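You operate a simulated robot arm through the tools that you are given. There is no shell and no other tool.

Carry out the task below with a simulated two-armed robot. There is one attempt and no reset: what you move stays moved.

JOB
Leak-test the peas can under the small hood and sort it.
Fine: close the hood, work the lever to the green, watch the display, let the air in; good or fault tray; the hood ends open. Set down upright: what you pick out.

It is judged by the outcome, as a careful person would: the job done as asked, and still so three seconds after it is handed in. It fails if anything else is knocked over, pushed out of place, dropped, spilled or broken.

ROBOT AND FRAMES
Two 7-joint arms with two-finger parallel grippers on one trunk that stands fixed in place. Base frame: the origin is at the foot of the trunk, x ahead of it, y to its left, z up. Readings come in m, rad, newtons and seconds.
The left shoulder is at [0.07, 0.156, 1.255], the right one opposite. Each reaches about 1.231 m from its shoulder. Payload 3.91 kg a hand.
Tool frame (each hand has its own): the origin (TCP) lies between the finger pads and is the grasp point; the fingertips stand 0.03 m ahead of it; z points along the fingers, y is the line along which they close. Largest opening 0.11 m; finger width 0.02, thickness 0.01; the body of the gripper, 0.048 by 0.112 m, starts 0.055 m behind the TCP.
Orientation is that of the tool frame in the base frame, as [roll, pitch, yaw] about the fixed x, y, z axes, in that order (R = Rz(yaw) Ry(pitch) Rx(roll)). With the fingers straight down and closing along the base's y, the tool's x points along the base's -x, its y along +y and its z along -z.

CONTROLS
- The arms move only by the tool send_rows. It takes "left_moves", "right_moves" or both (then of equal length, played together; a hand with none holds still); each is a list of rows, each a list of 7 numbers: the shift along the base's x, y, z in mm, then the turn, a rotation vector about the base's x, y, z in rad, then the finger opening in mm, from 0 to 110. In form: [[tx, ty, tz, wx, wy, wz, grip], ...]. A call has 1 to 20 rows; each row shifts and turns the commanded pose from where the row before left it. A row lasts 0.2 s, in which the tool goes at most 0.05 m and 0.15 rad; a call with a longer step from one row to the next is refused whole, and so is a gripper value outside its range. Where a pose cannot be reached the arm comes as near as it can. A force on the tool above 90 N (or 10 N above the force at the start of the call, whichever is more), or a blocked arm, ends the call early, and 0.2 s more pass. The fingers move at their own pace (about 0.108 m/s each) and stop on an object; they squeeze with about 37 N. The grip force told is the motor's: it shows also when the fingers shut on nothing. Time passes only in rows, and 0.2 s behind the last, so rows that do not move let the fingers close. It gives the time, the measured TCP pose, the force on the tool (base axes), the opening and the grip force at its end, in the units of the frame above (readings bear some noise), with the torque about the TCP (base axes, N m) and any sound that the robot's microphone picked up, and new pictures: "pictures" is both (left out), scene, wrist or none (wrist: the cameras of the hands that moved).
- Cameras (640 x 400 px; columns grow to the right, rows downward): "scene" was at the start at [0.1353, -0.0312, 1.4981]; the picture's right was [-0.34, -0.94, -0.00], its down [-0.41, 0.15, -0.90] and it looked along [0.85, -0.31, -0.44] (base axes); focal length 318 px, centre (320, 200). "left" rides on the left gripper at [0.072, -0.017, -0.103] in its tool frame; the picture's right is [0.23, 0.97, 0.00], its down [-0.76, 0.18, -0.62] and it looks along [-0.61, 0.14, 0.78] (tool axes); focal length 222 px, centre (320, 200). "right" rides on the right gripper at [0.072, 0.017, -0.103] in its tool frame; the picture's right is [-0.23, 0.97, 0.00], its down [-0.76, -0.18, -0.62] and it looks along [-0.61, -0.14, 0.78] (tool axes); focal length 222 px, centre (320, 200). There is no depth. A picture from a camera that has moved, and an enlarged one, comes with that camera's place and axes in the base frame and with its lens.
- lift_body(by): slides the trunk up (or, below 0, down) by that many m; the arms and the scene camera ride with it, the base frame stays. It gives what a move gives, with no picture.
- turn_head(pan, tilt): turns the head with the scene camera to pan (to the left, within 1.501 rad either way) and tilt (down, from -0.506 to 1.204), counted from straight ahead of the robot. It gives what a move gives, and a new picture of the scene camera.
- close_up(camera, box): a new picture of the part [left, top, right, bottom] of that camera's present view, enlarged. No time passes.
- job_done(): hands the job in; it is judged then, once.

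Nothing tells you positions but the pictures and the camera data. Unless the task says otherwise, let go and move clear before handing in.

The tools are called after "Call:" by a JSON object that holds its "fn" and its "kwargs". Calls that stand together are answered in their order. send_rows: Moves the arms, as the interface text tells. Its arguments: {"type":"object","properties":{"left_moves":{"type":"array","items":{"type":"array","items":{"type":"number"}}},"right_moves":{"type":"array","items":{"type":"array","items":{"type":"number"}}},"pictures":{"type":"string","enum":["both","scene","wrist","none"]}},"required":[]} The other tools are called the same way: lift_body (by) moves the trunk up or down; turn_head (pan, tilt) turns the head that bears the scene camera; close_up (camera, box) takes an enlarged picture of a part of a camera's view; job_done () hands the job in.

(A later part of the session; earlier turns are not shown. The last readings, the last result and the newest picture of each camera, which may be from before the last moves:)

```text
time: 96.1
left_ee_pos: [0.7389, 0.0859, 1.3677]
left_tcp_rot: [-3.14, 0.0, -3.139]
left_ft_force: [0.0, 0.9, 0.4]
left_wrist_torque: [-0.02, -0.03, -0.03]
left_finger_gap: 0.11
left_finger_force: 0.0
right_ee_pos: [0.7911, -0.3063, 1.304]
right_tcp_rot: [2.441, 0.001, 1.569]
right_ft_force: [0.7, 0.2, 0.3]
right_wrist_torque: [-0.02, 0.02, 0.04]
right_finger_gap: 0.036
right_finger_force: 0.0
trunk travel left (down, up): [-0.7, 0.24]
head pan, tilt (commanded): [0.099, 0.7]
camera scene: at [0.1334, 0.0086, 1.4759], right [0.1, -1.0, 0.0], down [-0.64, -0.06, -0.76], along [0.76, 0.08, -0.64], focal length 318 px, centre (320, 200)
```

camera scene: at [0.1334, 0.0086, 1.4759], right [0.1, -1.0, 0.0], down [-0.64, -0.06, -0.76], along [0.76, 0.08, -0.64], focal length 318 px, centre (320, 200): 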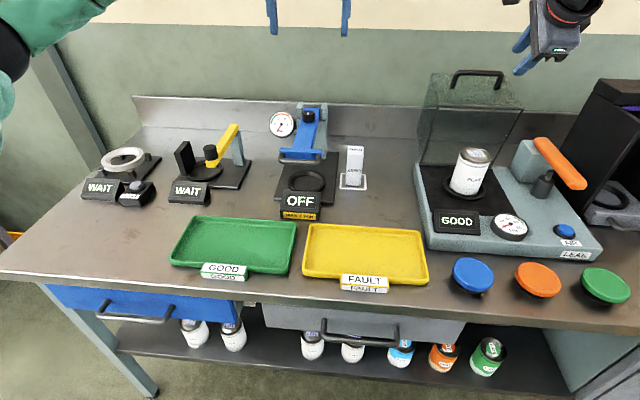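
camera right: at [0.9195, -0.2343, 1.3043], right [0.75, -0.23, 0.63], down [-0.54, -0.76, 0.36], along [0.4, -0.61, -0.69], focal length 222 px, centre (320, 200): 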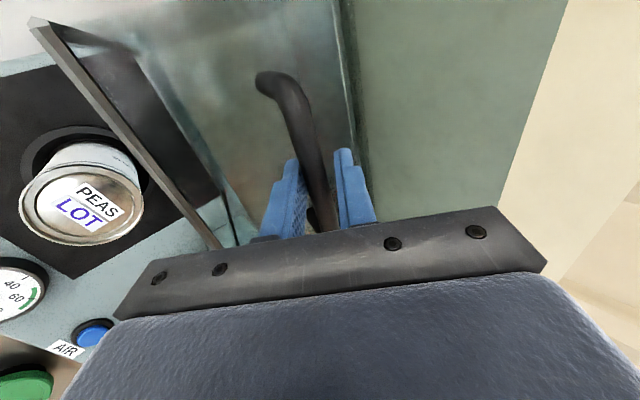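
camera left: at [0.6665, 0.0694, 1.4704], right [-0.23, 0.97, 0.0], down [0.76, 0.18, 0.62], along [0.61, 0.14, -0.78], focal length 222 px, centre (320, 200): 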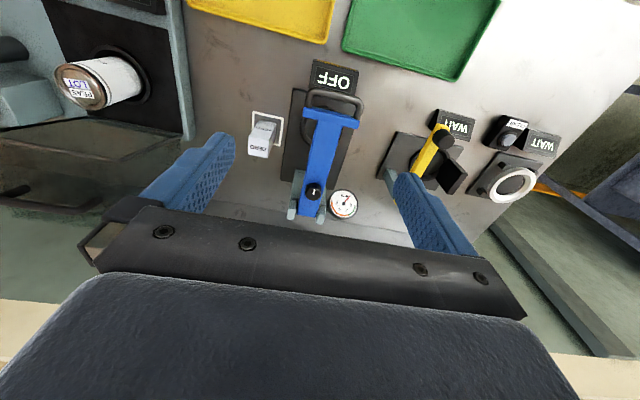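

The GOOD tray (green) spans about x 0.545–0.70, y 0.12–0.39. The right arm will carry the can there, so I'll move the left hand away to the left and turn the right hand back to its plain orientation.

Call:
{"fn": "send_rows", "kwargs": {"right_moves": [[-10, -5, 0, 0, 0.14, 0, 60], [-10, -5, 0, 0, 0.14, 0, 80], [-10, -5, 0, 0, 0.14, 0, 100], [-10, -5, 0, 0, 0.14, 0, 100], [-10, -5, 0, 0, 0.14, 0, 100], [-10, -6, -3, 0, 0, 0.1428, 100], [-10, -6, -3, 0, 0, 0.1428, 100], [-10, -6, -3, 0, 0, 0.1428, 100], [-10, -6, -3, 0, 0, 0.1428, 100], [-10, -6, -3, 0, 0, 0.1428, 100], [-10, -6, -3, 0, 0, 0.1428, 100], [-10, -6, -3, 0, 0, 0.1428, 100], [-10, -6, -3, 0, 0, 0.1428, 100], [-10, -6, -3, 0, 0, 0.1428, 100], [-10, -6, -3, 0, 0, 0.1428, 100], [-10, -6, -3, 0, 0, 0.1428, 100], [0, 0, 0, 0, 0, 0, 100]], "left_moves": [[-18, 24, 2, 0, 0, 0, 110], [-18, 24, 2, 0, 0, 0, 110], [-18, 24, 2, 0, 0, 0, 110], [-18, 24, 2, 0, 0, 0, 110], [-18, 24, 2, 0, 0, 0, 110], [-18, 24, 2, 0, 0, 0, 110], [-18, 24, 2, 0, 0, 0, 110], [-18, 24, 2, 0, 0, 0, 110], [-18, 24, 2, 0, 0, 0, 110], [-18, 24, 2, 0, 0, 0, 110], [-18, 24, 2, 0, 0, 0, 110], [-18, 24, 2, 0, 0, 0, 110], [-18, 24, 2, 0, 0, 0, 110], [-18, 24, 2, 0, 0, 0, 110], [-18, 24, 2, 0, 0, 0, 110], [0, 0, 0, 0, 0, 0, 110], [0, 0, 0, 0, 0, 0, 110]], "pictures": "both"}}

```text
time: 99.7
left_ee_pos: [0.4701, 0.4476, 1.3949]
left_tcp_rot: [-3.14, 0.001, -3.14]
left_ft_force: [-0.8, 0.4, 0.2]
left_wrist_torque: [0.01, 0.03, 0.0]
left_finger_gap: 0.1097
left_finger_force: 0.0
right_ee_pos: [0.6313, -0.3951, 1.2725]
right_tcp_rot: [-3.139, 0.001, -3.14]
right_ft_force: [-0.1, 0.0, 0.1]
right_wrist_torque: [-0.03, 0.0, 0.05]
right_finger_gap: 0.1001
right_finger_force: 0.1
trunk travel left (down, up): [-0.7, 0.24]
head pan, tilt (commanded): [0.099, 0.7]
camera scene: at [0.1339, 0.0098, 1.4758], right [0.1, -0.99, 0.0], down [-0.64, -0.06, -0.76], along [0.76, 0.08, -0.64], focal length 318 px, centre (320, 200)
camera right: at [0.5588, -0.3795, 1.3752], right [0.23, 0.97, 0.0], down [0.76, -0.18, 0.62], along [0.61, -0.14, -0.78], focal length 222 px, centre (320, 200)
camera left: at [0.397, 0.4303, 1.4993], right [-0.23, 0.97, 0.0], down [0.76, 0.18, 0.62], along [0.61, 0.14, -0.78], focal length 222 px, centre (320, 200)
```

scene: 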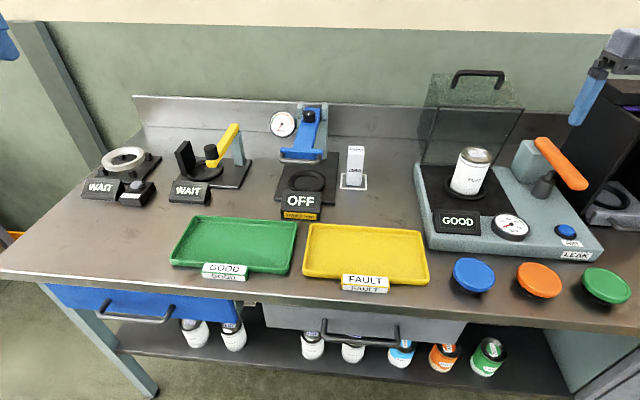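
right: 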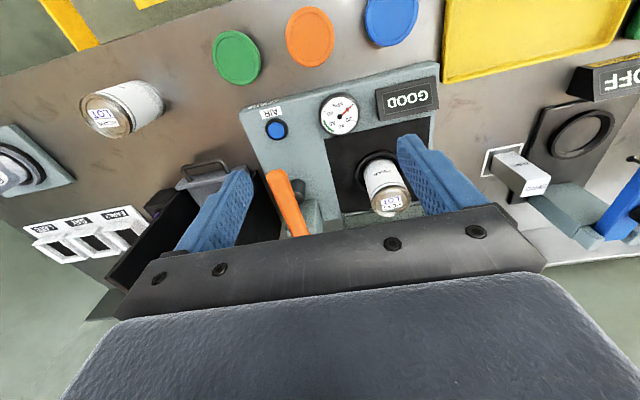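
left: 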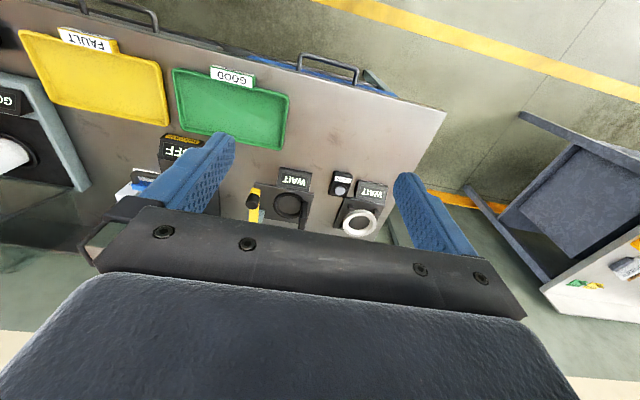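

Left hand is clear and the right hand is upright again. Moving over the can in the ring.

Call:
{"fn": "send_rows", "kwargs": {"right_moves": [[34.8, 14.4, -12, 0, 0, 0, 100], [34.8, 14.4, -12, 0, 0, 0, 100], [34.8, 14.4, -12, 0, 0, 0, 100], [34.8, 14.4, -12, 0, 0, 0, 100], [34.8, 14.4, -12, 0, 0, 0, 100], [34.8, 14.4, -12, 0, 0, 0, 100], [0, 0, -40, 0, 0, 0, 100], [0, 0, -30, 0, 0, 0, 100], [0, 0, 0, 0, 0, 0, 100]], "pictures": "both"}}

Call:
{"fn": "close_up", "kwargs": {"camera": "right", "box": [220, 40, 420, 240]}}

Call:
{"fn": "close_up", "kwargs": {"camera": "scene", "box": [400, 50, 600, 270]}}

```text
time: 101.7
left_ee_pos: [0.4693, 0.4475, 1.3959]
left_tcp_rot: [3.141, -0.001, -3.141]
left_ft_force: [1.1, 0.8, -0.1]
left_wrist_torque: [-0.01, -0.03, 0.01]
left_finger_gap: 0.1101
left_finger_force: 0.0
right_ee_pos: [0.8409, -0.3102, 1.132]
right_tcp_rot: [3.141, 0.001, 3.141]
right_ft_force: [0.5, 0.4, 0.2]
right_wrist_torque: [-0.03, 0.01, 0.0]
right_finger_gap: 0.0999
right_finger_force: 0.2
trunk travel left (down, up): [-0.7, 0.24]
head pan, tilt (commanded): [0.099, 0.7]
camera scene: at [0.1332, 0.0094, 1.4759], right [0.1, -0.99, 0.0], down [-0.64, -0.06, -0.76], along [0.76, 0.08, -0.64], focal length 318 px, centre (320, 200)
camera right: at [0.7677, -0.2933, 1.234], right [0.23, 0.97, 0.0], down [0.76, -0.18, 0.62], along [0.61, -0.14, -0.78], focal length 222 px, centre (320, 200)
```

scene: 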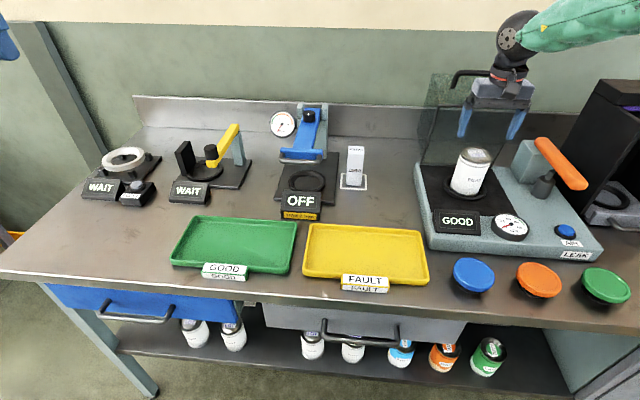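
right: 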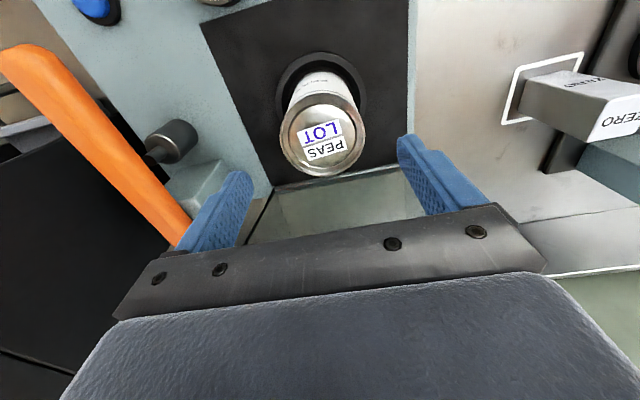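

```text
2.00 times, centred on (320, 140) of right
camera zoom: at [0.7677, -0.2933, 1.234], right [0.23, 0.97, 0.0], down [0.76, -0.18, 0.62], along [0.61, -0.14, -0.78], focal length 444 px, centre (320, 320)
```

zoom: 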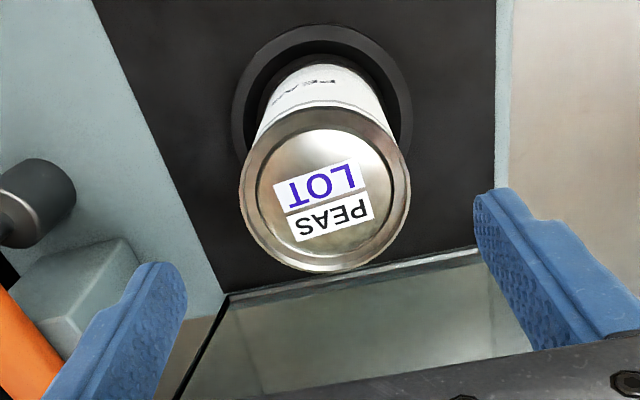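

```text
1.82 times, centred on (500, 160) of scene
camera zoom: at [0.1332, 0.0094, 1.4759], right [0.1, -0.99, 0.0], down [-0.64, -0.06, -0.76], along [0.76, 0.08, -0.64], focal length 579 px, centre (-7, 273)
```

zoom: 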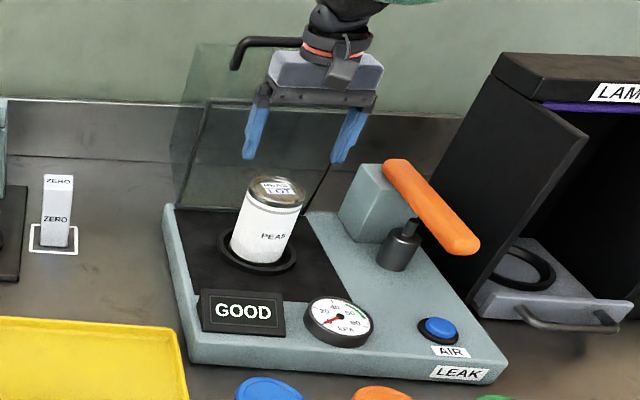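

The can is centred between the fingers. Lowering to the same grip height as before and closing.

Call:
{"fn": "send_rows", "kwargs": {"right_moves": [[0, 0, -30, 0, 0, 0, 95], [0, 0, -35, 0, 0, 0, 95], [0, 0, -30, 0, 0, 0, 95], [0, 0, -14, 0, 0, 0, 95], [0, 0, 0, 0, 0, 0, 95], [0, 0, 0, 0, 0, 0, 60], [0, 0, 0, 0, 0, 0, 60], [0, 0, 0, 0, 0, 0, 60]], "pictures": "wrist"}}

```text
time: 103.5
left_ee_pos: [0.4697, 0.4472, 1.3954]
left_tcp_rot: [-3.141, 0.0, -3.141]
left_ft_force: [0.3, 0.1, -0.1]
left_wrist_torque: [0.01, -0.05, 0.02]
left_finger_gap: 0.1099
left_finger_force: 0.1
right_ee_pos: [0.841, -0.3114, 1.0218]
right_tcp_rot: [-3.141, 0.0, 3.14]
right_ft_force: [-0.9, -0.3, 0.8]
right_wrist_torque: [-0.11, -0.12, -0.06]
right_finger_gap: 0.0721
right_finger_force: 37.2
trunk travel left (down, up): [-0.7, 0.24]
head pan, tilt (commanded): [0.099, 0.7]
camera right: at [0.7676, -0.2948, 1.1241], right [0.23, 0.97, 0.0], down [0.76, -0.18, 0.62], along [0.61, -0.14, -0.78], focal length 222 px, centre (320, 200)
```

right: 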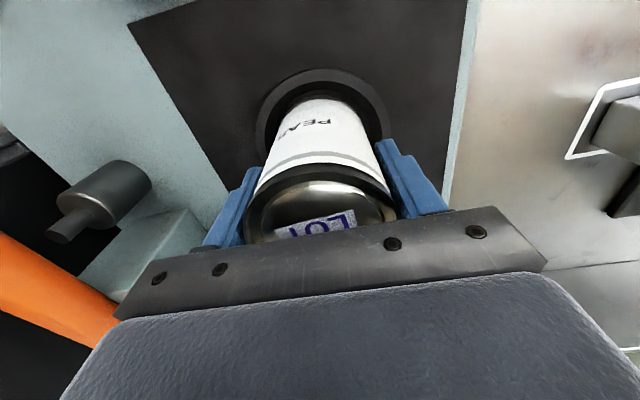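

Can gripped. Lifting straight up and drawing it back toward the front, clear of the hood.

Call:
{"fn": "send_rows", "kwargs": {"right_moves": [[0, 0, 10, 0, 0, 0, 60], [0, 0, 25, 0, 0, 0, 60], [0, 0, 35, 0, 0, 0, 60], [0, 0, 40, 0, 0, 0, 60], [0, 0, 40, 0, 0, 0, 60], [-40, 0, 0, 0, 0, 0, 60], [-45, 0, 0, 0, 0, 0, 60], [-45, 0, 0, 0, 0, 0, 60], [-45, 0, 0, 0, 0, 0, 60], [-40, 10, 0, 0, 0, 0, 60], [0, 40, 0, 0, 0, 0, 60], [0, 45, 0, 0, 0, 0, 60], [0, 45, 0, 0, 0, 0, 60], [0, 45, 0, 0, 0, 0, 60]], "pictures": "both"}}

```text
time: 106.5
left_ee_pos: [0.4723, 0.4475, 1.394]
left_tcp_rot: [-3.141, -0.001, -3.14]
left_ft_force: [-0.6, 0.2, 0.3]
left_wrist_torque: [0.02, 0.01, -0.02]
left_finger_gap: 0.11
left_finger_force: 0.0
right_ee_pos: [0.6271, -0.1257, 1.1697]
right_tcp_rot: [-3.138, -0.004, 3.14]
right_ft_force: [-0.1, -0.4, -4.5]
right_wrist_torque: [0.0, 0.02, 0.0]
right_finger_gap: 0.0723
right_finger_force: 37.1
trunk travel left (down, up): [-0.7, 0.24]
head pan, tilt (commanded): [0.099, 0.7]
camera scene: at [0.1363, 0.0099, 1.4755], right [0.1, -1.0, 0.0], down [-0.64, -0.06, -0.76], along [0.76, 0.08, -0.65], focal length 318 px, centre (320, 200)
camera right: at [0.5542, -0.1086, 1.2739], right [0.23, 0.97, 0.0], down [0.76, -0.18, 0.62], along [0.6, -0.14, -0.78], focal length 222 px, centre (320, 200)
```

scene: 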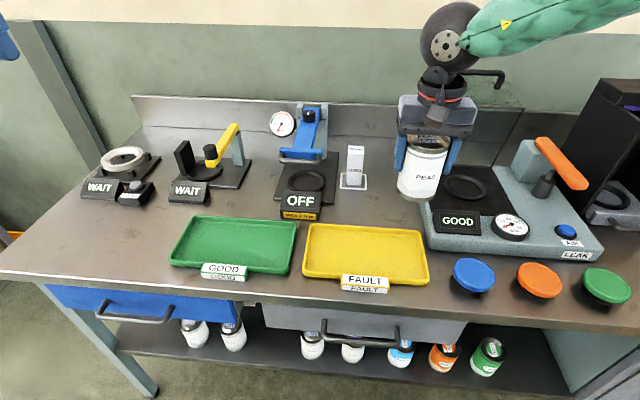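
right: 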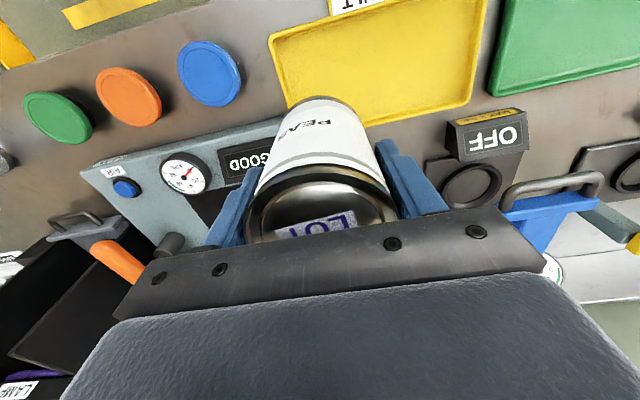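

Carrying the can left toward the GOOD tray, with the left hand edging further away.

Call:
{"fn": "send_rows", "kwargs": {"right_moves": [[0, 40, 0, 0, 0, 0, 60], [0, 42, 0, 0, 0, 0, 60], [0, 42, 0, 0, 0, 0, 60], [0, 42, 0, 0, 0, 0, 60], [0, 42, 0, 0, 0, 0, 60], [0, 42, 0, 0, 0, 0, 60], [0, 42, 0, 0, 0, 0, 60], [0, 38, 0, 0, 0, 0, 60], [0, 0, 0, 0, 0, 0, 60]], "left_moves": [[-5, 14, 0, 0, 0, 0, 110], [-5, 14, 0, 0, 0, 0, 110], [-5, 14, 0, 0, 0, 0, 110], [-5, 14, 0, 0, 0, 0, 110], [-5, 14, 0, 0, 0, 0, 110], [-5, 14, 0, 0, 0, 0, 110], [0, 0, 0, 0, 0, 0, 110], [0, 0, 0, 0, 0, 0, 110], [0, 0, 0, 0, 0, 0, 110]], "pictures": "both"}}

```text
time: 108.5
left_ee_pos: [0.4684, 0.5052, 1.3886]
left_tcp_rot: [-3.139, 0.0, -3.139]
left_ft_force: [0.8, 0.0, -0.3]
left_wrist_torque: [0.02, 0.02, -0.02]
left_finger_gap: 0.1099
left_finger_force: 0.0
left hand out of reach, approached as far as the arm can: row 4, 5, 6
right_ee_pos: [0.6083, -0.0221, 1.179]
right_tcp_rot: [-3.139, -0.001, 3.141]
right_ft_force: [-0.1, -0.2, -4.0]
right_wrist_torque: [0.01, 0.04, -0.02]
right_finger_gap: 0.0721
right_finger_force: 37.2
right hand out of reach, approached as far as the arm can: row 3, 4, 5, 6, 7, 8
trunk travel left (down, up): [-0.7, 0.24]
head pan, tilt (commanded): [0.099, 0.7]
camera scene: at [0.1336, 0.0092, 1.4759], right [0.1, -0.99, 0.0], down [-0.64, -0.06, -0.76], along [0.76, 0.08, -0.64], focal length 318 px, centre (320, 200)
camera right: at [0.5357, -0.0068, 1.2817], right [0.23, 0.97, 0.0], down [0.76, -0.18, 0.62], along [0.61, -0.14, -0.78], focal length 222 px, centre (320, 200)
camera left: at [0.3958, 0.4873, 1.4922], right [-0.23, 0.97, 0.0], down [0.76, 0.18, 0.62], along [0.61, 0.14, -0.78], focal length 222 px, centre (320, 200)
```

scene: 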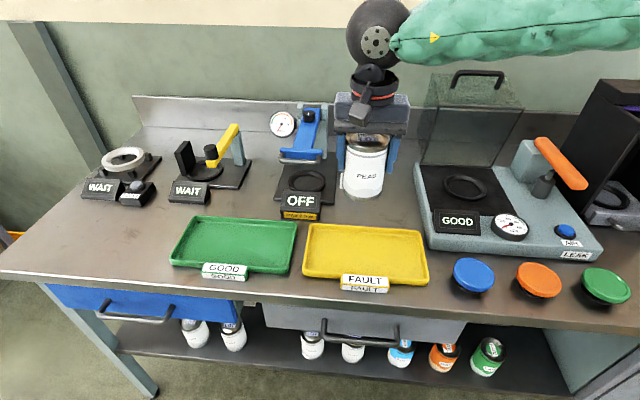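
right: 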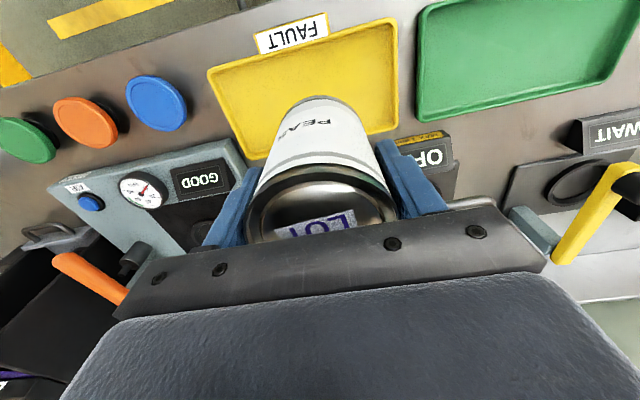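
left: 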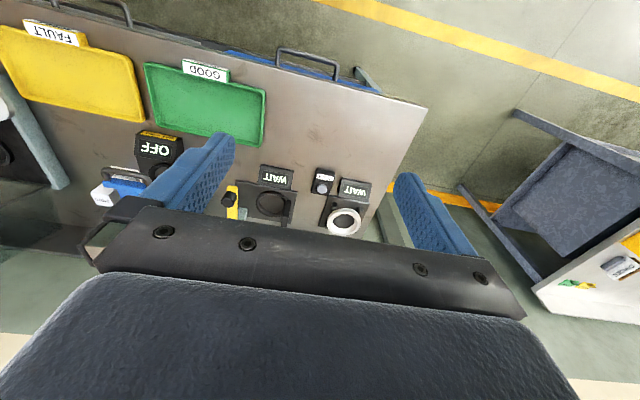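

The right arm can't reach further left than about y = 0 (shoulder limit), so I'll set the can upright on the bare bench at about (0.785, -0.028), between the stations, and let the left hand take it from there to the GOOD tray.

Call:
{"fn": "send_rows", "kwargs": {"right_moves": [[35, -1, 0, 0, 0, 0, 60], [35, -1, 0, 0, 0, 0, 60], [35, -1, 0, 0, 0, 0, 60], [35, -1, 0, 0, 0, 0, 60], [35, -2, 0, 0, 0, 0, 60], [0, 0, -30, 0, 0, 0, 60], [0, 0, -30, 0, 0, 0, 60], [0, 0, 0, 0, 0, 0, 60]], "pictures": "both"}}

Call:
{"fn": "close_up", "kwargs": {"camera": "scene", "box": [260, 90, 450, 260]}}

```text
time: 110.3
left_ee_pos: [0.4688, 0.5047, 1.3869]
left_tcp_rot: [-3.139, 0.0, -3.14]
left_ft_force: [0.5, 0.1, -0.4]
left_wrist_torque: [0.0, 0.01, 0.0]
left_finger_gap: 0.1101
left_finger_force: 0.0
right_ee_pos: [0.7549, -0.0889, 1.1264]
right_tcp_rot: [3.14, 0.004, -3.141]
right_ft_force: [0.0, -0.8, -4.1]
right_wrist_torque: [0.0, 0.0, 0.0]
right_finger_gap: 0.0724
right_finger_force: 37.6
right hand out of reach, approached as far as the arm can: row 1, 2, 3, 4, 5, 6, 7
trunk travel left (down, up): [-0.7, 0.24]
head pan, tilt (commanded): [0.099, 0.7]
camera scene: at [0.1336, 0.0092, 1.4759], right [0.1, -0.99, 0.0], down [-0.64, -0.06, -0.76], along [0.76, 0.08, -0.64], focal length 318 px, centre (320, 200)
camera right: at [0.6815, -0.0728, 1.2299], right [0.23, 0.97, 0.0], down [0.76, -0.18, 0.62], along [0.61, -0.14, -0.78], focal length 222 px, centre (320, 200)
```

scene: 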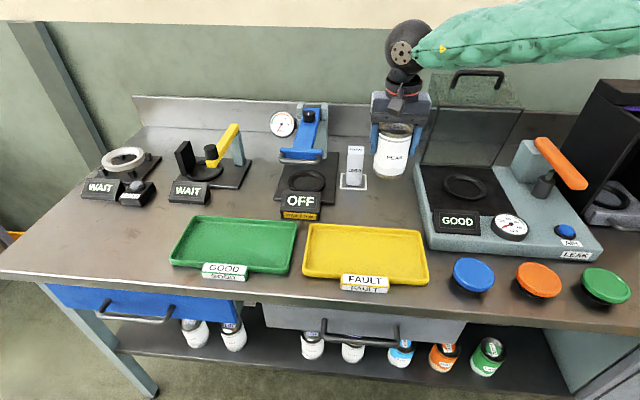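
right: 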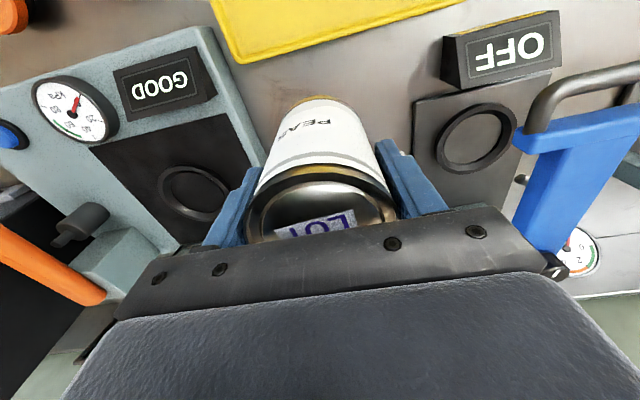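

```text
2.35 times, centred on (355, 175) of scene
camera zoom: at [0.1336, 0.0092, 1.4759], right [0.1, -0.99, 0.0], down [-0.64, -0.06, -0.76], along [0.76, 0.08, -0.64], focal length 749 px, centre (238, 259)
```

zoom: 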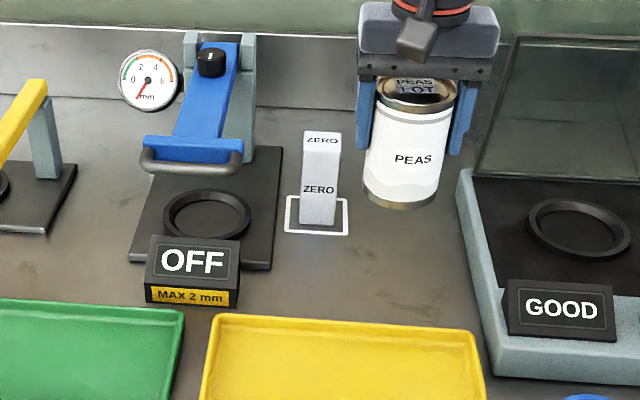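

The arm stops short at (0.755, -0.089). I'll test whether turning the hand clockwise a bit frees more reach to the left (the can is round, so its heading doesn't matter).

Call:
{"fn": "send_rows", "kwargs": {"right_moves": [[-10, 0, 10, 0, 0, -0.13, 60], [-10, 0, 10, 0, 0, -0.13, 60], [-10, 0, 10, 0, 0, -0.13, 60], [-10, 0, 10, 0, 0, -0.13, 60], [0, 0, 0, 0, 0, 0, 60], [0, 20, 0, 0, 0, 0, 60], [0, 20, 0, 0, 0, 0, 60], [0, 20, 0, 0, 0, 0, 60], [0, 20, 0, 0, 0, 0, 60], [0, 0, 0, 0, 0, 0, 60]], "pictures": "scene"}}

```text
time: 112.5
left_ee_pos: [0.4691, 0.5043, 1.3883]
left_tcp_rot: [-3.14, 0.0, -3.139]
left_ft_force: [0.4, -1.0, 0.0]
left_wrist_torque: [0.0, -0.02, 0.02]
left_finger_gap: 0.1099
left_finger_force: 0.0
right_ee_pos: [0.7039, -0.0551, 1.172]
right_tcp_rot: [3.141, 0.0, 2.621]
right_ft_force: [-0.7, 0.4, -3.2]
right_wrist_torque: [-0.02, 0.05, -0.03]
right_finger_gap: 0.0724
right_finger_force: 36.9
right hand out of reach, approached as far as the arm can: row 7, 8, 9
trunk travel left (down, up): [-0.7, 0.24]
head pan, tilt (commanded): [0.099, 0.7]
camera scene: at [0.1334, 0.009, 1.4759], right [0.1, -0.99, 0.0], down [-0.64, -0.06, -0.76], along [0.76, 0.08, -0.64], focal length 318 px, centre (320, 200)
```

scene: 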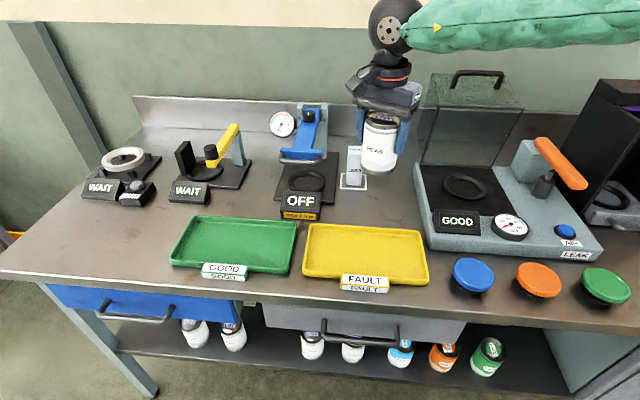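

Heading isn't what limits it; it seems to depend on height relative to the shoulder. I'll test how far left the arm reaches when held higher, which tells me whether lowering the trunk would help.

Call:
{"fn": "send_rows", "kwargs": {"right_moves": [[-15, 0, 45, 0, 0, 0.13, 60], [-15, 0, 45, 0, 0, 0.13, 60], [-15, 0, 45, 0, 0, 0.13, 60], [-15, 0, 45, 0, 0, 0.13, 60], [-15, 0, 45, 0, 0, 0, 60], [0, 30, 0, 0, 0, 0, 60], [0, 30, 0, 0, 0, 0, 60], [0, 30, 0, 0, 0, 0, 60], [0, 30, 0, 0, 0, 0, 60], [0, 30, 0, 0, 0, 0, 60], [0, 30, 0, 0, 0, 0, 60], [0, 30, 0, 0, 0, 0, 60], [0, 0, 0, 0, 0, 0, 60]], "pictures": "scene"}}

```text
time: 115.3
left_ee_pos: [0.4686, 0.506, 1.3865]
left_tcp_rot: [-3.141, -0.001, -3.141]
left_ft_force: [1.4, 0.0, -0.8]
left_wrist_torque: [-0.01, 0.03, 0.02]
left_finger_gap: 0.11
left_finger_force: 0.1
right_ee_pos: [0.6209, -0.0361, 1.3857]
right_tcp_rot: [3.141, -0.001, 3.14]
right_ft_force: [0.0, -0.4, -4.0]
right_wrist_torque: [-0.01, 0.01, 0.0]
right_finger_gap: 0.0723
right_finger_force: 37.2
right hand out of reach, approached as far as the arm can: row 6, 7, 8, 9, 10, 11, 12
trunk travel left (down, up): [-0.7, 0.24]
head pan, tilt (commanded): [0.099, 0.7]
camera scene: at [0.1333, 0.0093, 1.4759], right [0.1, -0.99, 0.0], down [-0.64, -0.06, -0.76], along [0.76, 0.08, -0.64], focal length 318 px, centre (320, 200)
```

scene: 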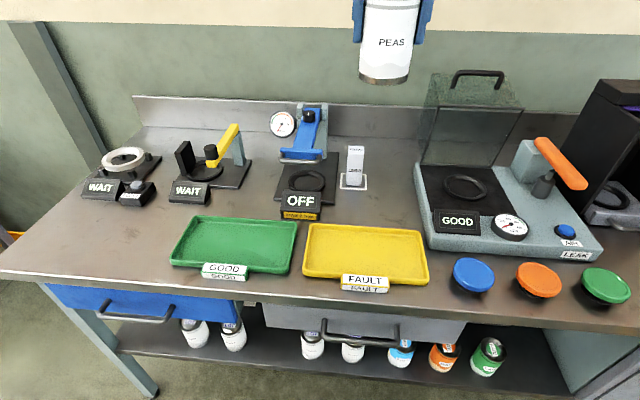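

Height doesn't change the right arm's leftward limit. The left hand began at (0.739, -0.032), so it can reach further across; I'll draw the right hand (still holding the can) back to the right and test whether the left can reach a hand-over spot on the bare bench around (0.765, -0.12).

Call:
{"fn": "send_rows", "kwargs": {"right_moves": [[0, -40, -8, 0, 0, 0, 60], [0, -40, -8, 0, 0, 0, 60], [0, -40, -8, 0, 0, 0, 60], [0, -40, -8, 0, 0, 0, 60], [0, -40, -8, 0, 0, 0, 60], [0, -40, -8, 0, 0, 0, 60], [0, -40, -8, 0, 0, 0, 60], [0, -40, -8, 0, 0, 0, 60], [0, -40, -8, 0, 0, 0, 60], [0, 0, 0, 0, 0, 0, 60], [0, 0, 0, 0, 0, 0, 60], [0, 0, 0, 0, 0, 0, 60]], "left_moves": [[0, 0, 0, 0, 0, 0, 110], [0, 0, 0, 0, 0, 0, 110], [0, 0, 0, 0, 0, 0, 110], [22, -34, -2, 0, 0, 0, 110], [22, -34, -2, 0, 0, 0, 110], [22, -34, -2, 0, 0, 0, 110], [22, -34, -2, 0, 0, 0, 110], [22, -34, -2, 0, 0, 0, 110], [22, -34, -2, 0, 0, 0, 110], [22, -34, -2, 0, 0, 0, 110], [22, -34, -2, 0, 0, 0, 110], [22, -34, -2, 0, 0, 0, 110]], "pictures": "scene"}}

```text
time: 117.9
left_ee_pos: [0.6689, 0.1975, 1.3685]
left_tcp_rot: [3.139, -0.003, -3.137]
left_ft_force: [0.4, 0.0, -0.9]
left_wrist_torque: [-0.02, 0.0, -0.02]
left_finger_gap: 0.1099
left_finger_force: 0.1
right_ee_pos: [0.6239, -0.3979, 1.3116]
right_tcp_rot: [3.139, -0.002, 3.141]
right_ft_force: [0.5, 0.6, -4.5]
right_wrist_torque: [0.02, 0.03, -0.01]
right_finger_gap: 0.0726
right_finger_force: 36.8
trunk travel left (down, up): [-0.7, 0.24]
head pan, tilt (commanded): [0.099, 0.7]
camera scene: at [0.1356, 0.007, 1.4756], right [0.1, -0.99, 0.0], down [-0.64, -0.06, -0.76], along [0.76, 0.08, -0.65], focal length 318 px, centre (320, 200)
```

scene: 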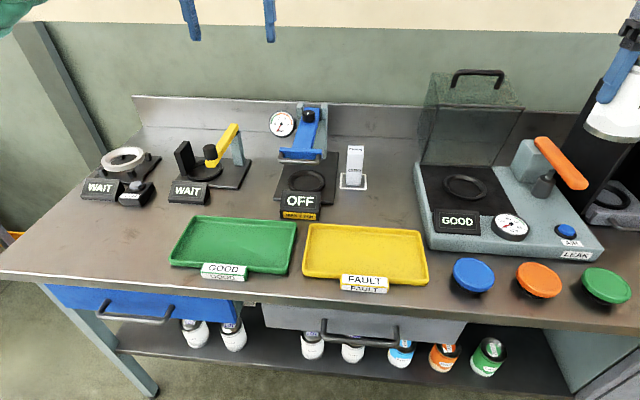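

Now the left hand continues toward the hand-over spot, staying high.

Call:
{"fn": "send_rows", "kwargs": {"left_moves": [[12, -38, -5, 0, 0, 0, 100], [12, -38, -5, 0, 0, 0, 100], [12, -38, -5, 0, 0, 0, 100], [12, -38, -10, 0, 0, 0, 100], [12, -38, -10, 0, 0, 0, 100], [12, -38, -20, 0, 0, 0, 100], [12, -38, -20, 0, 0, 0, 100], [12, -38, -20, 0, 0, 0, 100], [0, 0, 0, 0, 0, 0, 100]], "pictures": "both"}}

```text
time: 119.9
left_ee_pos: [0.7614, -0.1055, 1.2742]
left_tcp_rot: [-3.141, 0.001, -3.139]
left_ft_force: [-0.6, -0.1, -0.4]
left_wrist_torque: [-0.02, -0.01, 0.0]
left_finger_gap: 0.1001
left_finger_force: 0.0
right_ee_pos: [0.6203, -0.3983, 1.3135]
right_tcp_rot: [3.142, -0.001, 3.141]
right_ft_force: [-1.4, 0.5, -3.5]
right_wrist_torque: [-0.02, 0.05, -0.01]
right_finger_gap: 0.0722
right_finger_force: 37.0
trunk travel left (down, up): [-0.7, 0.24]
head pan, tilt (commanded): [0.099, 0.7]
camera scene: at [0.1336, 0.0097, 1.4759], right [0.1, -0.99, 0.0], down [-0.64, -0.06, -0.76], along [0.76, 0.08, -0.64], focal length 318 px, centre (320, 200)
camera left: at [0.6898, -0.1232, 1.3793], right [-0.23, 0.97, 0.0], down [0.76, 0.18, 0.62], along [0.61, 0.14, -0.78], focal length 222 px, centre (320, 200)
```

scene: 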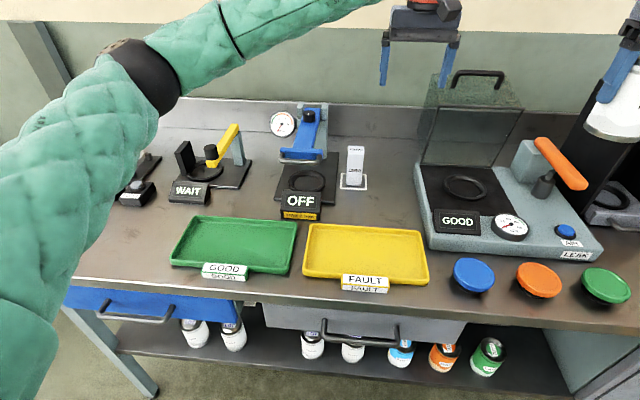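
left: 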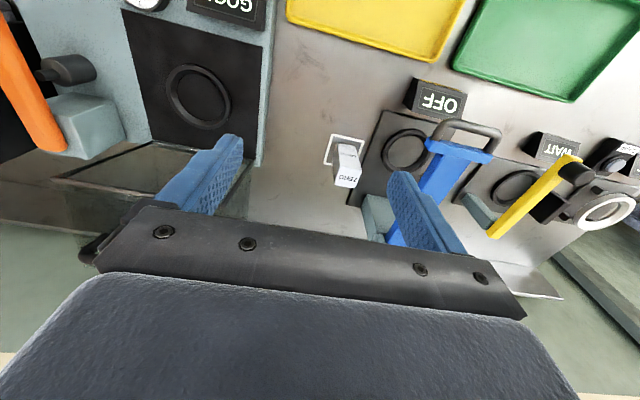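

The left hand reaches (0.761, -0.106) fine. I'll check it can also come down low there, above the bare bench.

Call:
{"fn": "send_rows", "kwargs": {"left_moves": [[1, -3, -40, 0, 0, 0, 100], [1, -3, -40, 0, 0, 0, 100], [1, -3, -40, 0, 0, 0, 100], [1, -3, -40, 0, 0, 0, 100], [0, -2, -40, 0, 0, 0, 100], [0, 0, -40, 0, 0, 0, 100], [0, 0, 0, 0, 0, 0, 100]], "pictures": "both"}}

```text
time: 121.5
left_ee_pos: [0.7657, -0.1204, 1.0332]
left_tcp_rot: [-3.14, 0.0, -3.14]
left_ft_force: [0.9, 0.0, -0.5]
left_wrist_torque: [0.0, -0.01, 0.02]
left_finger_gap: 0.1001
left_finger_force: 0.0
right_ee_pos: [0.6207, -0.3974, 1.3138]
right_tcp_rot: [3.141, -0.002, -3.141]
right_ft_force: [-0.1, -0.8, -3.6]
right_wrist_torque: [0.01, 0.02, -0.01]
right_finger_gap: 0.0724
right_finger_force: 36.8
trunk travel left (down, up): [-0.7, 0.24]
head pan, tilt (commanded): [0.099, 0.7]
camera scene: at [0.1334, 0.0084, 1.4759], right [0.1, -0.99, 0.0], down [-0.64, -0.06, -0.76], along [0.76, 0.08, -0.64], focal length 318 px, centre (320, 200)
camera left: at [0.6933, -0.1375, 1.1378], right [-0.23, 0.97, 0.0], down [0.76, 0.18, 0.62], along [0.61, 0.14, -0.78], focal length 222 px, centre (320, 200)
```

scene: 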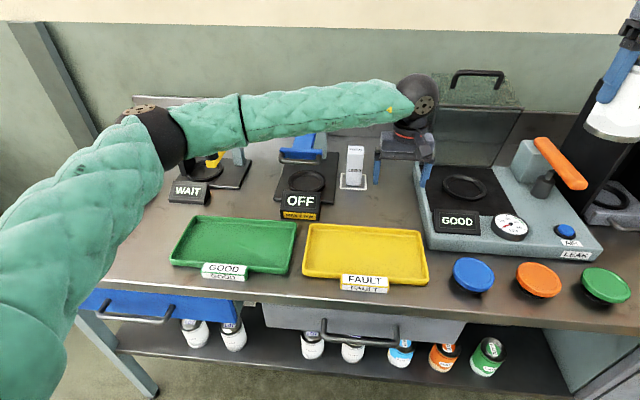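
left: 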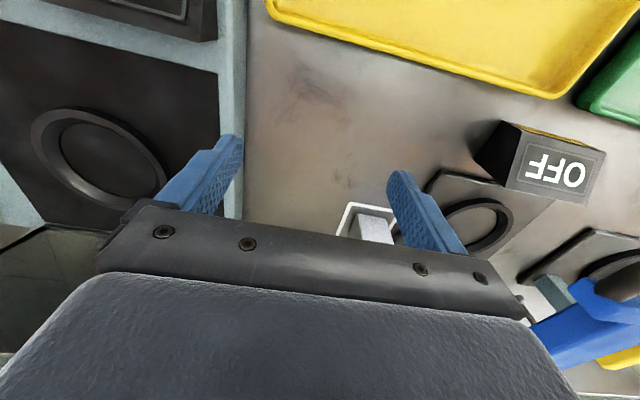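

The left hand can get down there too. Now it retreats up and to the left, so the right hand can set the can down at about (0.765, -0.13).

Call:
{"fn": "send_rows", "kwargs": {"left_moves": [[0, 0, 40, 0, 0, 0, 100], [0, 0, 45, 0, 0, 0, 100], [0, 0, 45, 0, 0, 0, 100], [0, 0, 45, 0, 0, 0, 100], [0, 0, 45, 0, 0, 0, 100], [0, 10, 40, 0, 0, 0, 100], [-10, 40, 0, 0, 0, 0, 100], [-10, 40, 0, 0, 0, 0, 100], [-10, 40, 0, 0, 0, 0, 100], [-10, 40, 0, 0, 0, 0, 100], [-10, 40, 0, 0, 0, 0, 100], [-10, 40, 0, 0, 0, 0, 100], [-10, 40, 0, 0, 0, 0, 100], [-10, 40, 0, 0, 0, 0, 100], [-10, 40, 0, 0, 0, 0, 100], [0, 0, 0, 0, 0, 0, 100]], "pictures": "none"}}

Call:
{"fn": "send_rows", "kwargs": {"right_moves": [[14.5, 30, -16, 0, 0, 0, 60], [14.5, 30, -16, 0, 0, 0, 60], [14.5, 30, -16, 0, 0, 0, 60], [14.5, 30, -16, 0, 0, 0, 60], [14.5, 30, -16, 0, 0, 0, 60], [14.5, 30, -16, 0, 0, 0, 60], [14.5, 30, -16, 0, 0, 0, 60], [14.5, 30, -16, 0, 0, 0, 60], [14.5, 28, -16, 0, 0, 0, 60], [14.5, 0, -16, 0, 0, 0, 60], [0, 0, 0, 0, 0, 0, 60]], "pictures": "both"}}

```text
time: 124.9
left_ee_pos: [0.6775, 0.25, 1.2939]
left_tcp_rot: [-3.141, -0.001, -3.139]
left_ft_force: [0.5, -0.1, -0.8]
left_wrist_torque: [0.02, -0.01, -0.02]
left_finger_gap: 0.1
left_finger_force: 0.1
right_ee_pos: [0.6214, -0.3994, 1.3124]
right_tcp_rot: [3.139, -0.002, 3.141]
right_ft_force: [0.6, -0.9, -3.7]
right_wrist_torque: [0.02, 0.01, -0.01]
right_finger_gap: 0.0725
right_finger_force: 37.5
trunk travel left (down, up): [-0.7, 0.24]
head pan, tilt (commanded): [0.099, 0.7]
```

```text
time: 127.3
left_ee_pos: [0.6769, 0.2507, 1.2951]
left_tcp_rot: [3.142, 0.002, -3.14]
left_ft_force: [0.1, 0.4, 0.0]
left_wrist_torque: [0.0, 0.01, -0.02]
left_finger_gap: 0.1
left_finger_force: 0.0
right_ee_pos: [0.7664, -0.1278, 1.155]
right_tcp_rot: [-3.14, -0.001, -3.141]
right_ft_force: [0.7, 0.1, -3.6]
right_wrist_torque: [-0.02, -0.02, 0.0]
right_finger_gap: 0.0723
right_finger_force: 37.1
trunk travel left (down, up): [-0.7, 0.24]
head pan, tilt (commanded): [0.099, 0.7]
camera scene: at [0.1334, 0.0091, 1.4759], right [0.1, -0.99, 0.0], down [-0.64, -0.06, -0.76], along [0.76, 0.08, -0.64], focal length 318 px, centre (320, 200)
camera right: at [0.6942, -0.1118, 1.258], right [0.23, 0.97, 0.0], down [0.76, -0.18, 0.62], along [0.61, -0.14, -0.78], focal length 222 px, centre (320, 200)
```

scene: 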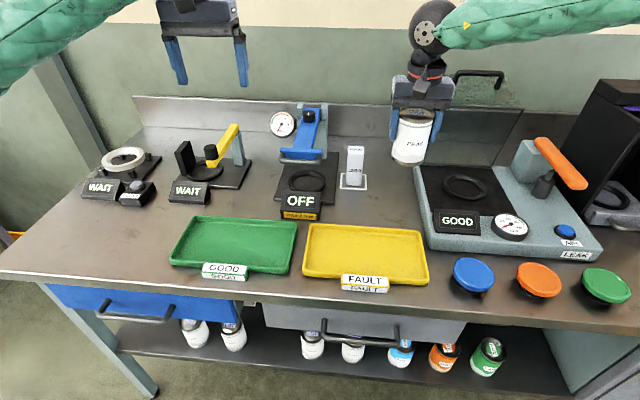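
right: 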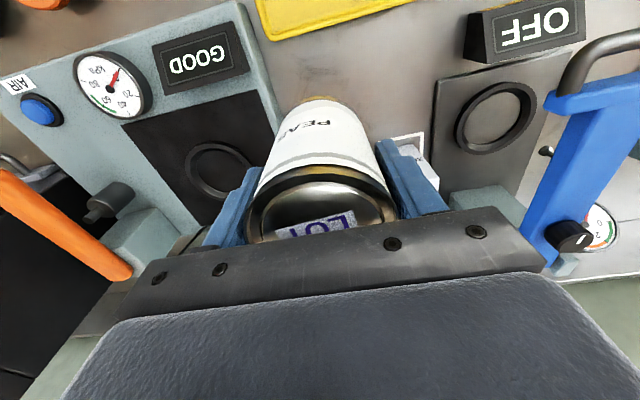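

The can is over the bare patch of bench. Lowering most of the way, then checking.

Call:
{"fn": "send_rows", "kwargs": {"right_moves": [[0, 0, -35, 0, 0, 0, 60], [0, 0, -40, 0, 0, 0, 60], [0, 0, -40, 0, 0, 0, 60], [0, 0, -35, 0, 0, 0, 60], [0, 0, 0, 0, 0, 0, 60]], "pictures": "both"}}

Call:
{"fn": "close_up", "kwargs": {"camera": "scene", "box": [300, 60, 480, 240]}}

```text
time: 128.5
left_ee_pos: [0.6787, 0.252, 1.2952]
left_tcp_rot: [-3.14, -0.002, -3.14]
left_ft_force: [-0.1, -0.1, -0.3]
left_wrist_torque: [-0.03, -0.01, 0.0]
left_finger_gap: 0.0999
left_finger_force: 0.1
right_ee_pos: [0.7587, -0.1394, 1.0112]
right_tcp_rot: [3.139, 0.0, -3.141]
right_ft_force: [0.4, 0.3, -4.2]
right_wrist_torque: [-0.03, 0.01, 0.03]
right_finger_gap: 0.0721
right_finger_force: 37.2
right hand out of reach, approached as far as the arm can: row 4
trunk travel left (down, up): [-0.7, 0.24]
head pan, tilt (commanded): [0.099, 0.7]
camera scene: at [0.134, 0.0094, 1.4758], right [0.1, -0.99, 0.0], down [-0.64, -0.06, -0.76], along [0.76, 0.08, -0.64], focal length 318 px, centre (320, 200)
camera right: at [0.6857, -0.1231, 1.1142], right [0.23, 0.97, 0.0], down [0.76, -0.18, 0.62], along [0.61, -0.14, -0.78], focal length 222 px, centre (320, 200)
```

scene: 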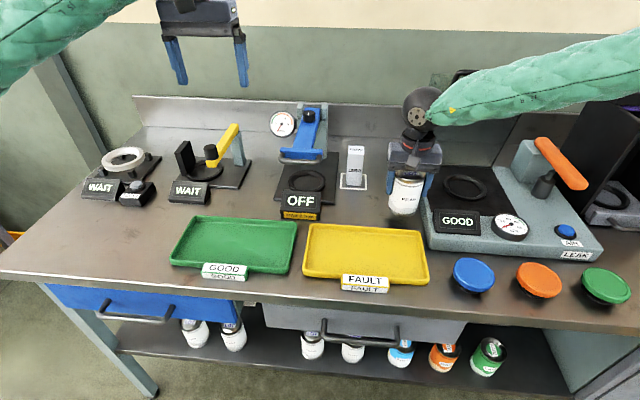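
right: 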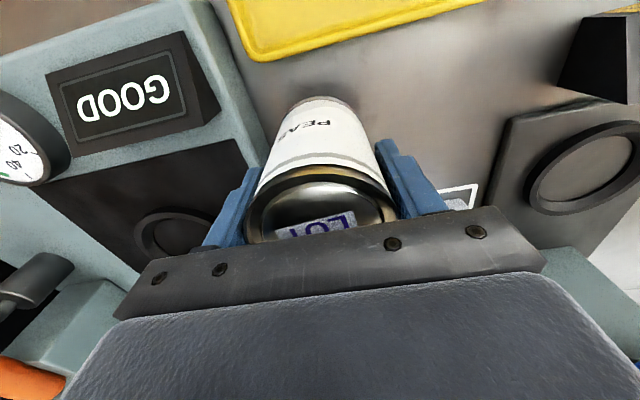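

```text
2.22 times, centred on (390, 150) of scene
camera zoom: at [0.134, 0.0094, 1.4758], right [0.1, -0.99, 0.0], down [-0.64, -0.06, -0.76], along [0.76, 0.08, -0.64], focal length 708 px, centre (164, 311)
```

zoom: 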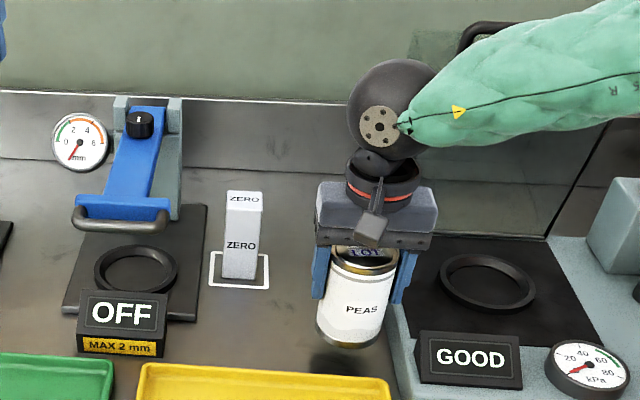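

Low down, the right arm drifts toward the LEAK plate, which is too tight. I'll raise the can again and lower the trunk by 0.12 m, which gives the arm a better posture at bench height.

Call:
{"fn": "send_rows", "kwargs": {"right_moves": [[0, 0, 40, 0, 0, 0, 60], [0, 0, 40, 0, 0, 0, 60], [0, 0, 40, 0, 0, 0, 60], [0, 0, 40, 0, 0, 0, 60], [0, 0, 0, 0, 0, 0, 60]], "pictures": "none"}}

Call:
{"fn": "lift_body", "kwargs": {"by": -0.12}}

Call:
{"fn": "turn_head", "kwargs": {"pan": 0.0, "tilt": 0.7}}

```text
time: 129.7
left_ee_pos: [0.6781, 0.2519, 1.2939]
left_tcp_rot: [3.141, -0.001, -3.139]
left_ft_force: [-0.2, 0.8, -0.1]
left_wrist_torque: [0.0, 0.03, 0.0]
left_finger_gap: 0.0999
left_finger_force: 0.0
right_ee_pos: [0.7589, -0.14, 1.1704]
right_tcp_rot: [-3.141, -0.002, -3.141]
right_ft_force: [-0.3, -0.4, -4.4]
right_wrist_torque: [-0.01, 0.01, 0.04]
right_finger_gap: 0.0725
right_finger_force: 36.5
trunk travel left (down, up): [-0.7, 0.24]
head pan, tilt (commanded): [0.099, 0.7]
```

```text
time: 131.2
left_ee_pos: [0.678, 0.2508, 1.1749]
left_tcp_rot: [-3.142, 0.0, -3.138]
left_ft_force: [0.1, -0.3, 0.8]
left_wrist_torque: [0.02, 0.0, -0.01]
left_finger_gap: 0.1002
left_finger_force: 0.1
right_ee_pos: [0.7596, -0.1411, 1.0517]
right_tcp_rot: [3.141, 0.0, 3.142]
right_ft_force: [-0.1, 0.3, -3.8]
right_wrist_torque: [-0.01, 0.08, -0.03]
right_finger_gap: 0.0722
right_finger_force: 36.6
trunk travel left (down, up): [-0.58, 0.36]
head pan, tilt (commanded): [0.099, 0.7]
```

```text
time: 131.9
left_ee_pos: [0.6783, 0.2502, 1.1739]
left_tcp_rot: [3.141, 0.0, -3.14]
left_ft_force: [0.3, -1.1, -0.7]
left_wrist_torque: [-0.02, -0.02, -0.04]
left_finger_gap: 0.0999
left_finger_force: 0.0
right_ee_pos: [0.7587, -0.1398, 1.051]
right_tcp_rot: [3.14, -0.001, -3.141]
right_ft_force: [-0.5, 0.5, -4.5]
right_wrist_torque: [0.03, -0.01, -0.02]
right_finger_gap: 0.0721
right_finger_force: 36.8
trunk travel left (down, up): [-0.58, 0.36]
head pan, tilt (commanded): [0.0, 0.7]
camera scene: at [0.1344, 0.0005, 1.3558], right [0.0, -1.0, 0.0], down [-0.64, 0.0, -0.76], along [0.76, 0.0, -0.64], focal length 318 px, centre (320, 200)
```

scene: 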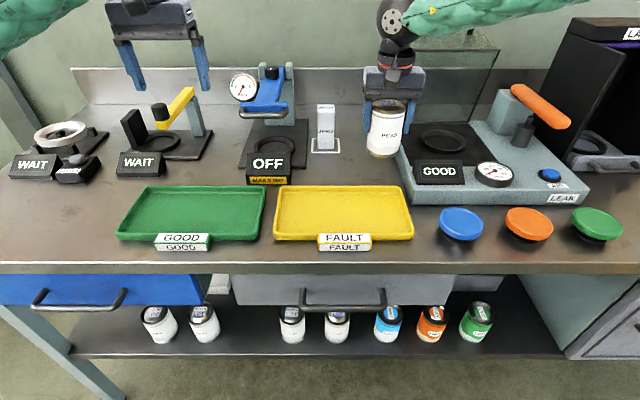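

The trunk is lower and everything is undisturbed. Now I shift the can to about (0.768, -0.115) and lower it to just above the bench.

Call:
{"fn": "send_rows", "kwargs": {"right_moves": [[4, 12, 0, 0, 0, 0, 60], [5, 13, 0, 0, 0, 0, 60], [0, 0, -25, 0, 0, 0, 60], [0, 0, -25, 0, 0, 0, 60], [0, 0, -10, 0, 0, 0, 60], [0, 0, 0, 0, 0, 0, 60]], "pictures": "both"}}

Call:
{"fn": "close_up", "kwargs": {"camera": "scene", "box": [300, 40, 480, 220]}}

```text
time: 133.3
left_ee_pos: [0.677, 0.2533, 1.1748]
left_tcp_rot: [-3.141, 0.001, -3.139]
left_ft_force: [0.9, 0.2, 0.0]
left_wrist_torque: [-0.01, -0.01, 0.01]
left_finger_gap: 0.1
left_finger_force: 0.0
right_ee_pos: [0.7677, -0.1149, 0.9904]
right_tcp_rot: [-3.142, 0.0, 3.141]
right_ft_force: [-0.9, 0.0, -3.8]
right_wrist_torque: [0.02, -0.02, 0.04]
right_finger_gap: 0.0722
right_finger_force: 36.8
trunk travel left (down, up): [-0.58, 0.36]
head pan, tilt (commanded): [0.0, 0.7]
camera scene: at [0.1344, 0.0006, 1.3558], right [0.0, -1.0, 0.0], down [-0.64, 0.0, -0.76], along [0.76, 0.0, -0.64], focal length 318 px, centre (320, 200)
camera right: at [0.6944, -0.0998, 1.0936], right [0.23, 0.97, 0.0], down [0.76, -0.18, 0.62], along [0.61, -0.14, -0.78], focal length 222 px, centre (320, 200)
```

scene: 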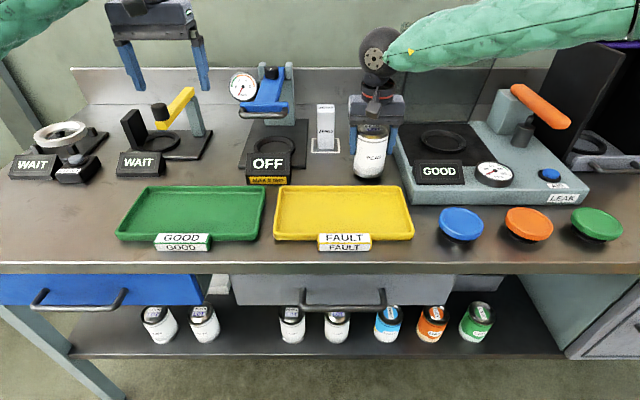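
right: 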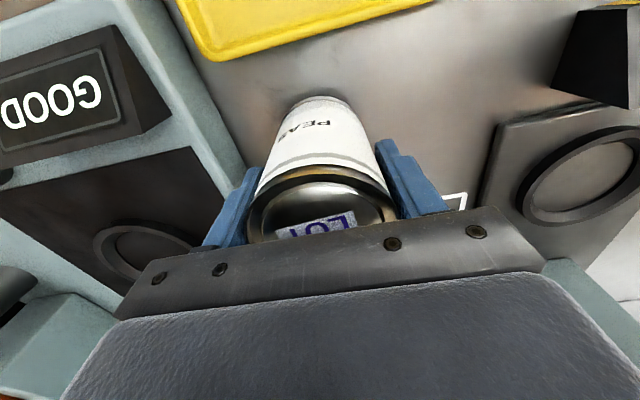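

```text
2.22 times, centred on (390, 130) of scene
camera zoom: at [0.1344, 0.0006, 1.3558], right [0.0, -1.0, 0.0], down [-0.64, 0.0, -0.76], along [0.76, 0.0, -0.64], focal length 708 px, centre (164, 356)
```

zoom: 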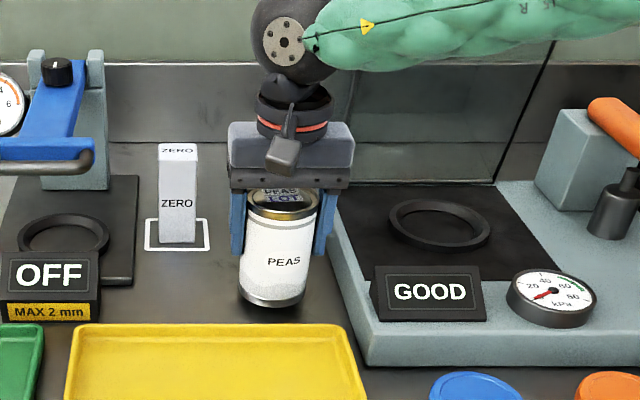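

It reaches the spot cleanly. Lowering the last centimetre in small steps.

Call:
{"fn": "send_rows", "kwargs": {"right_moves": [[0, 0, -5, 0, 0, 0, 60], [0, 0, -5, 0, 0, 0, 60], [0, 0, -2, 0, 0, 0, 60], [0, 0, 0, 0, 0, 0, 60]], "pictures": "none"}}

```text
time: 134.3
left_ee_pos: [0.677, 0.2507, 1.1748]
left_tcp_rot: [-3.141, 0.0, -3.14]
left_ft_force: [0.2, 0.0, 0.0]
left_wrist_torque: [-0.02, -0.02, 0.0]
left_finger_gap: 0.0998
left_finger_force: 0.0
right_ee_pos: [0.7681, -0.1166, 0.9798]
right_tcp_rot: [3.14, 0.0, 3.141]
right_ft_force: [0.1, -0.2, -4.4]
right_wrist_torque: [0.01, 0.04, -0.04]
right_finger_gap: 0.0723
right_finger_force: 37.1
trunk travel left (down, up): [-0.58, 0.36]
head pan, tilt (commanded): [0.0, 0.7]
```

Call:
{"fn": "send_rows", "kwargs": {"right_moves": [[0, 0, -1.5, 0, 0, 0, 60], [0, 0, -1.5, 0, 0, 0, 60], [0, 0, 0, 0, 0, 0, 60]], "pictures": "none"}}

```text
time: 135.1
left_ee_pos: [0.6763, 0.2507, 1.176]
left_tcp_rot: [-3.141, 0.0, -3.14]
left_ft_force: [-0.5, -0.4, 0.0]
left_wrist_torque: [-0.01, -0.02, 0.01]
left_finger_gap: 0.1001
left_finger_force: 0.1
right_ee_pos: [0.7678, -0.1174, 0.9772]
right_tcp_rot: [3.141, 0.001, 3.14]
right_ft_force: [1.7, -0.5, 2.3]
right_wrist_torque: [0.01, -0.25, 0.01]
right_finger_gap: 0.072
right_finger_force: 37.0
trunk travel left (down, up): [-0.58, 0.36]
head pan, tilt (commanded): [0.0, 0.7]
```

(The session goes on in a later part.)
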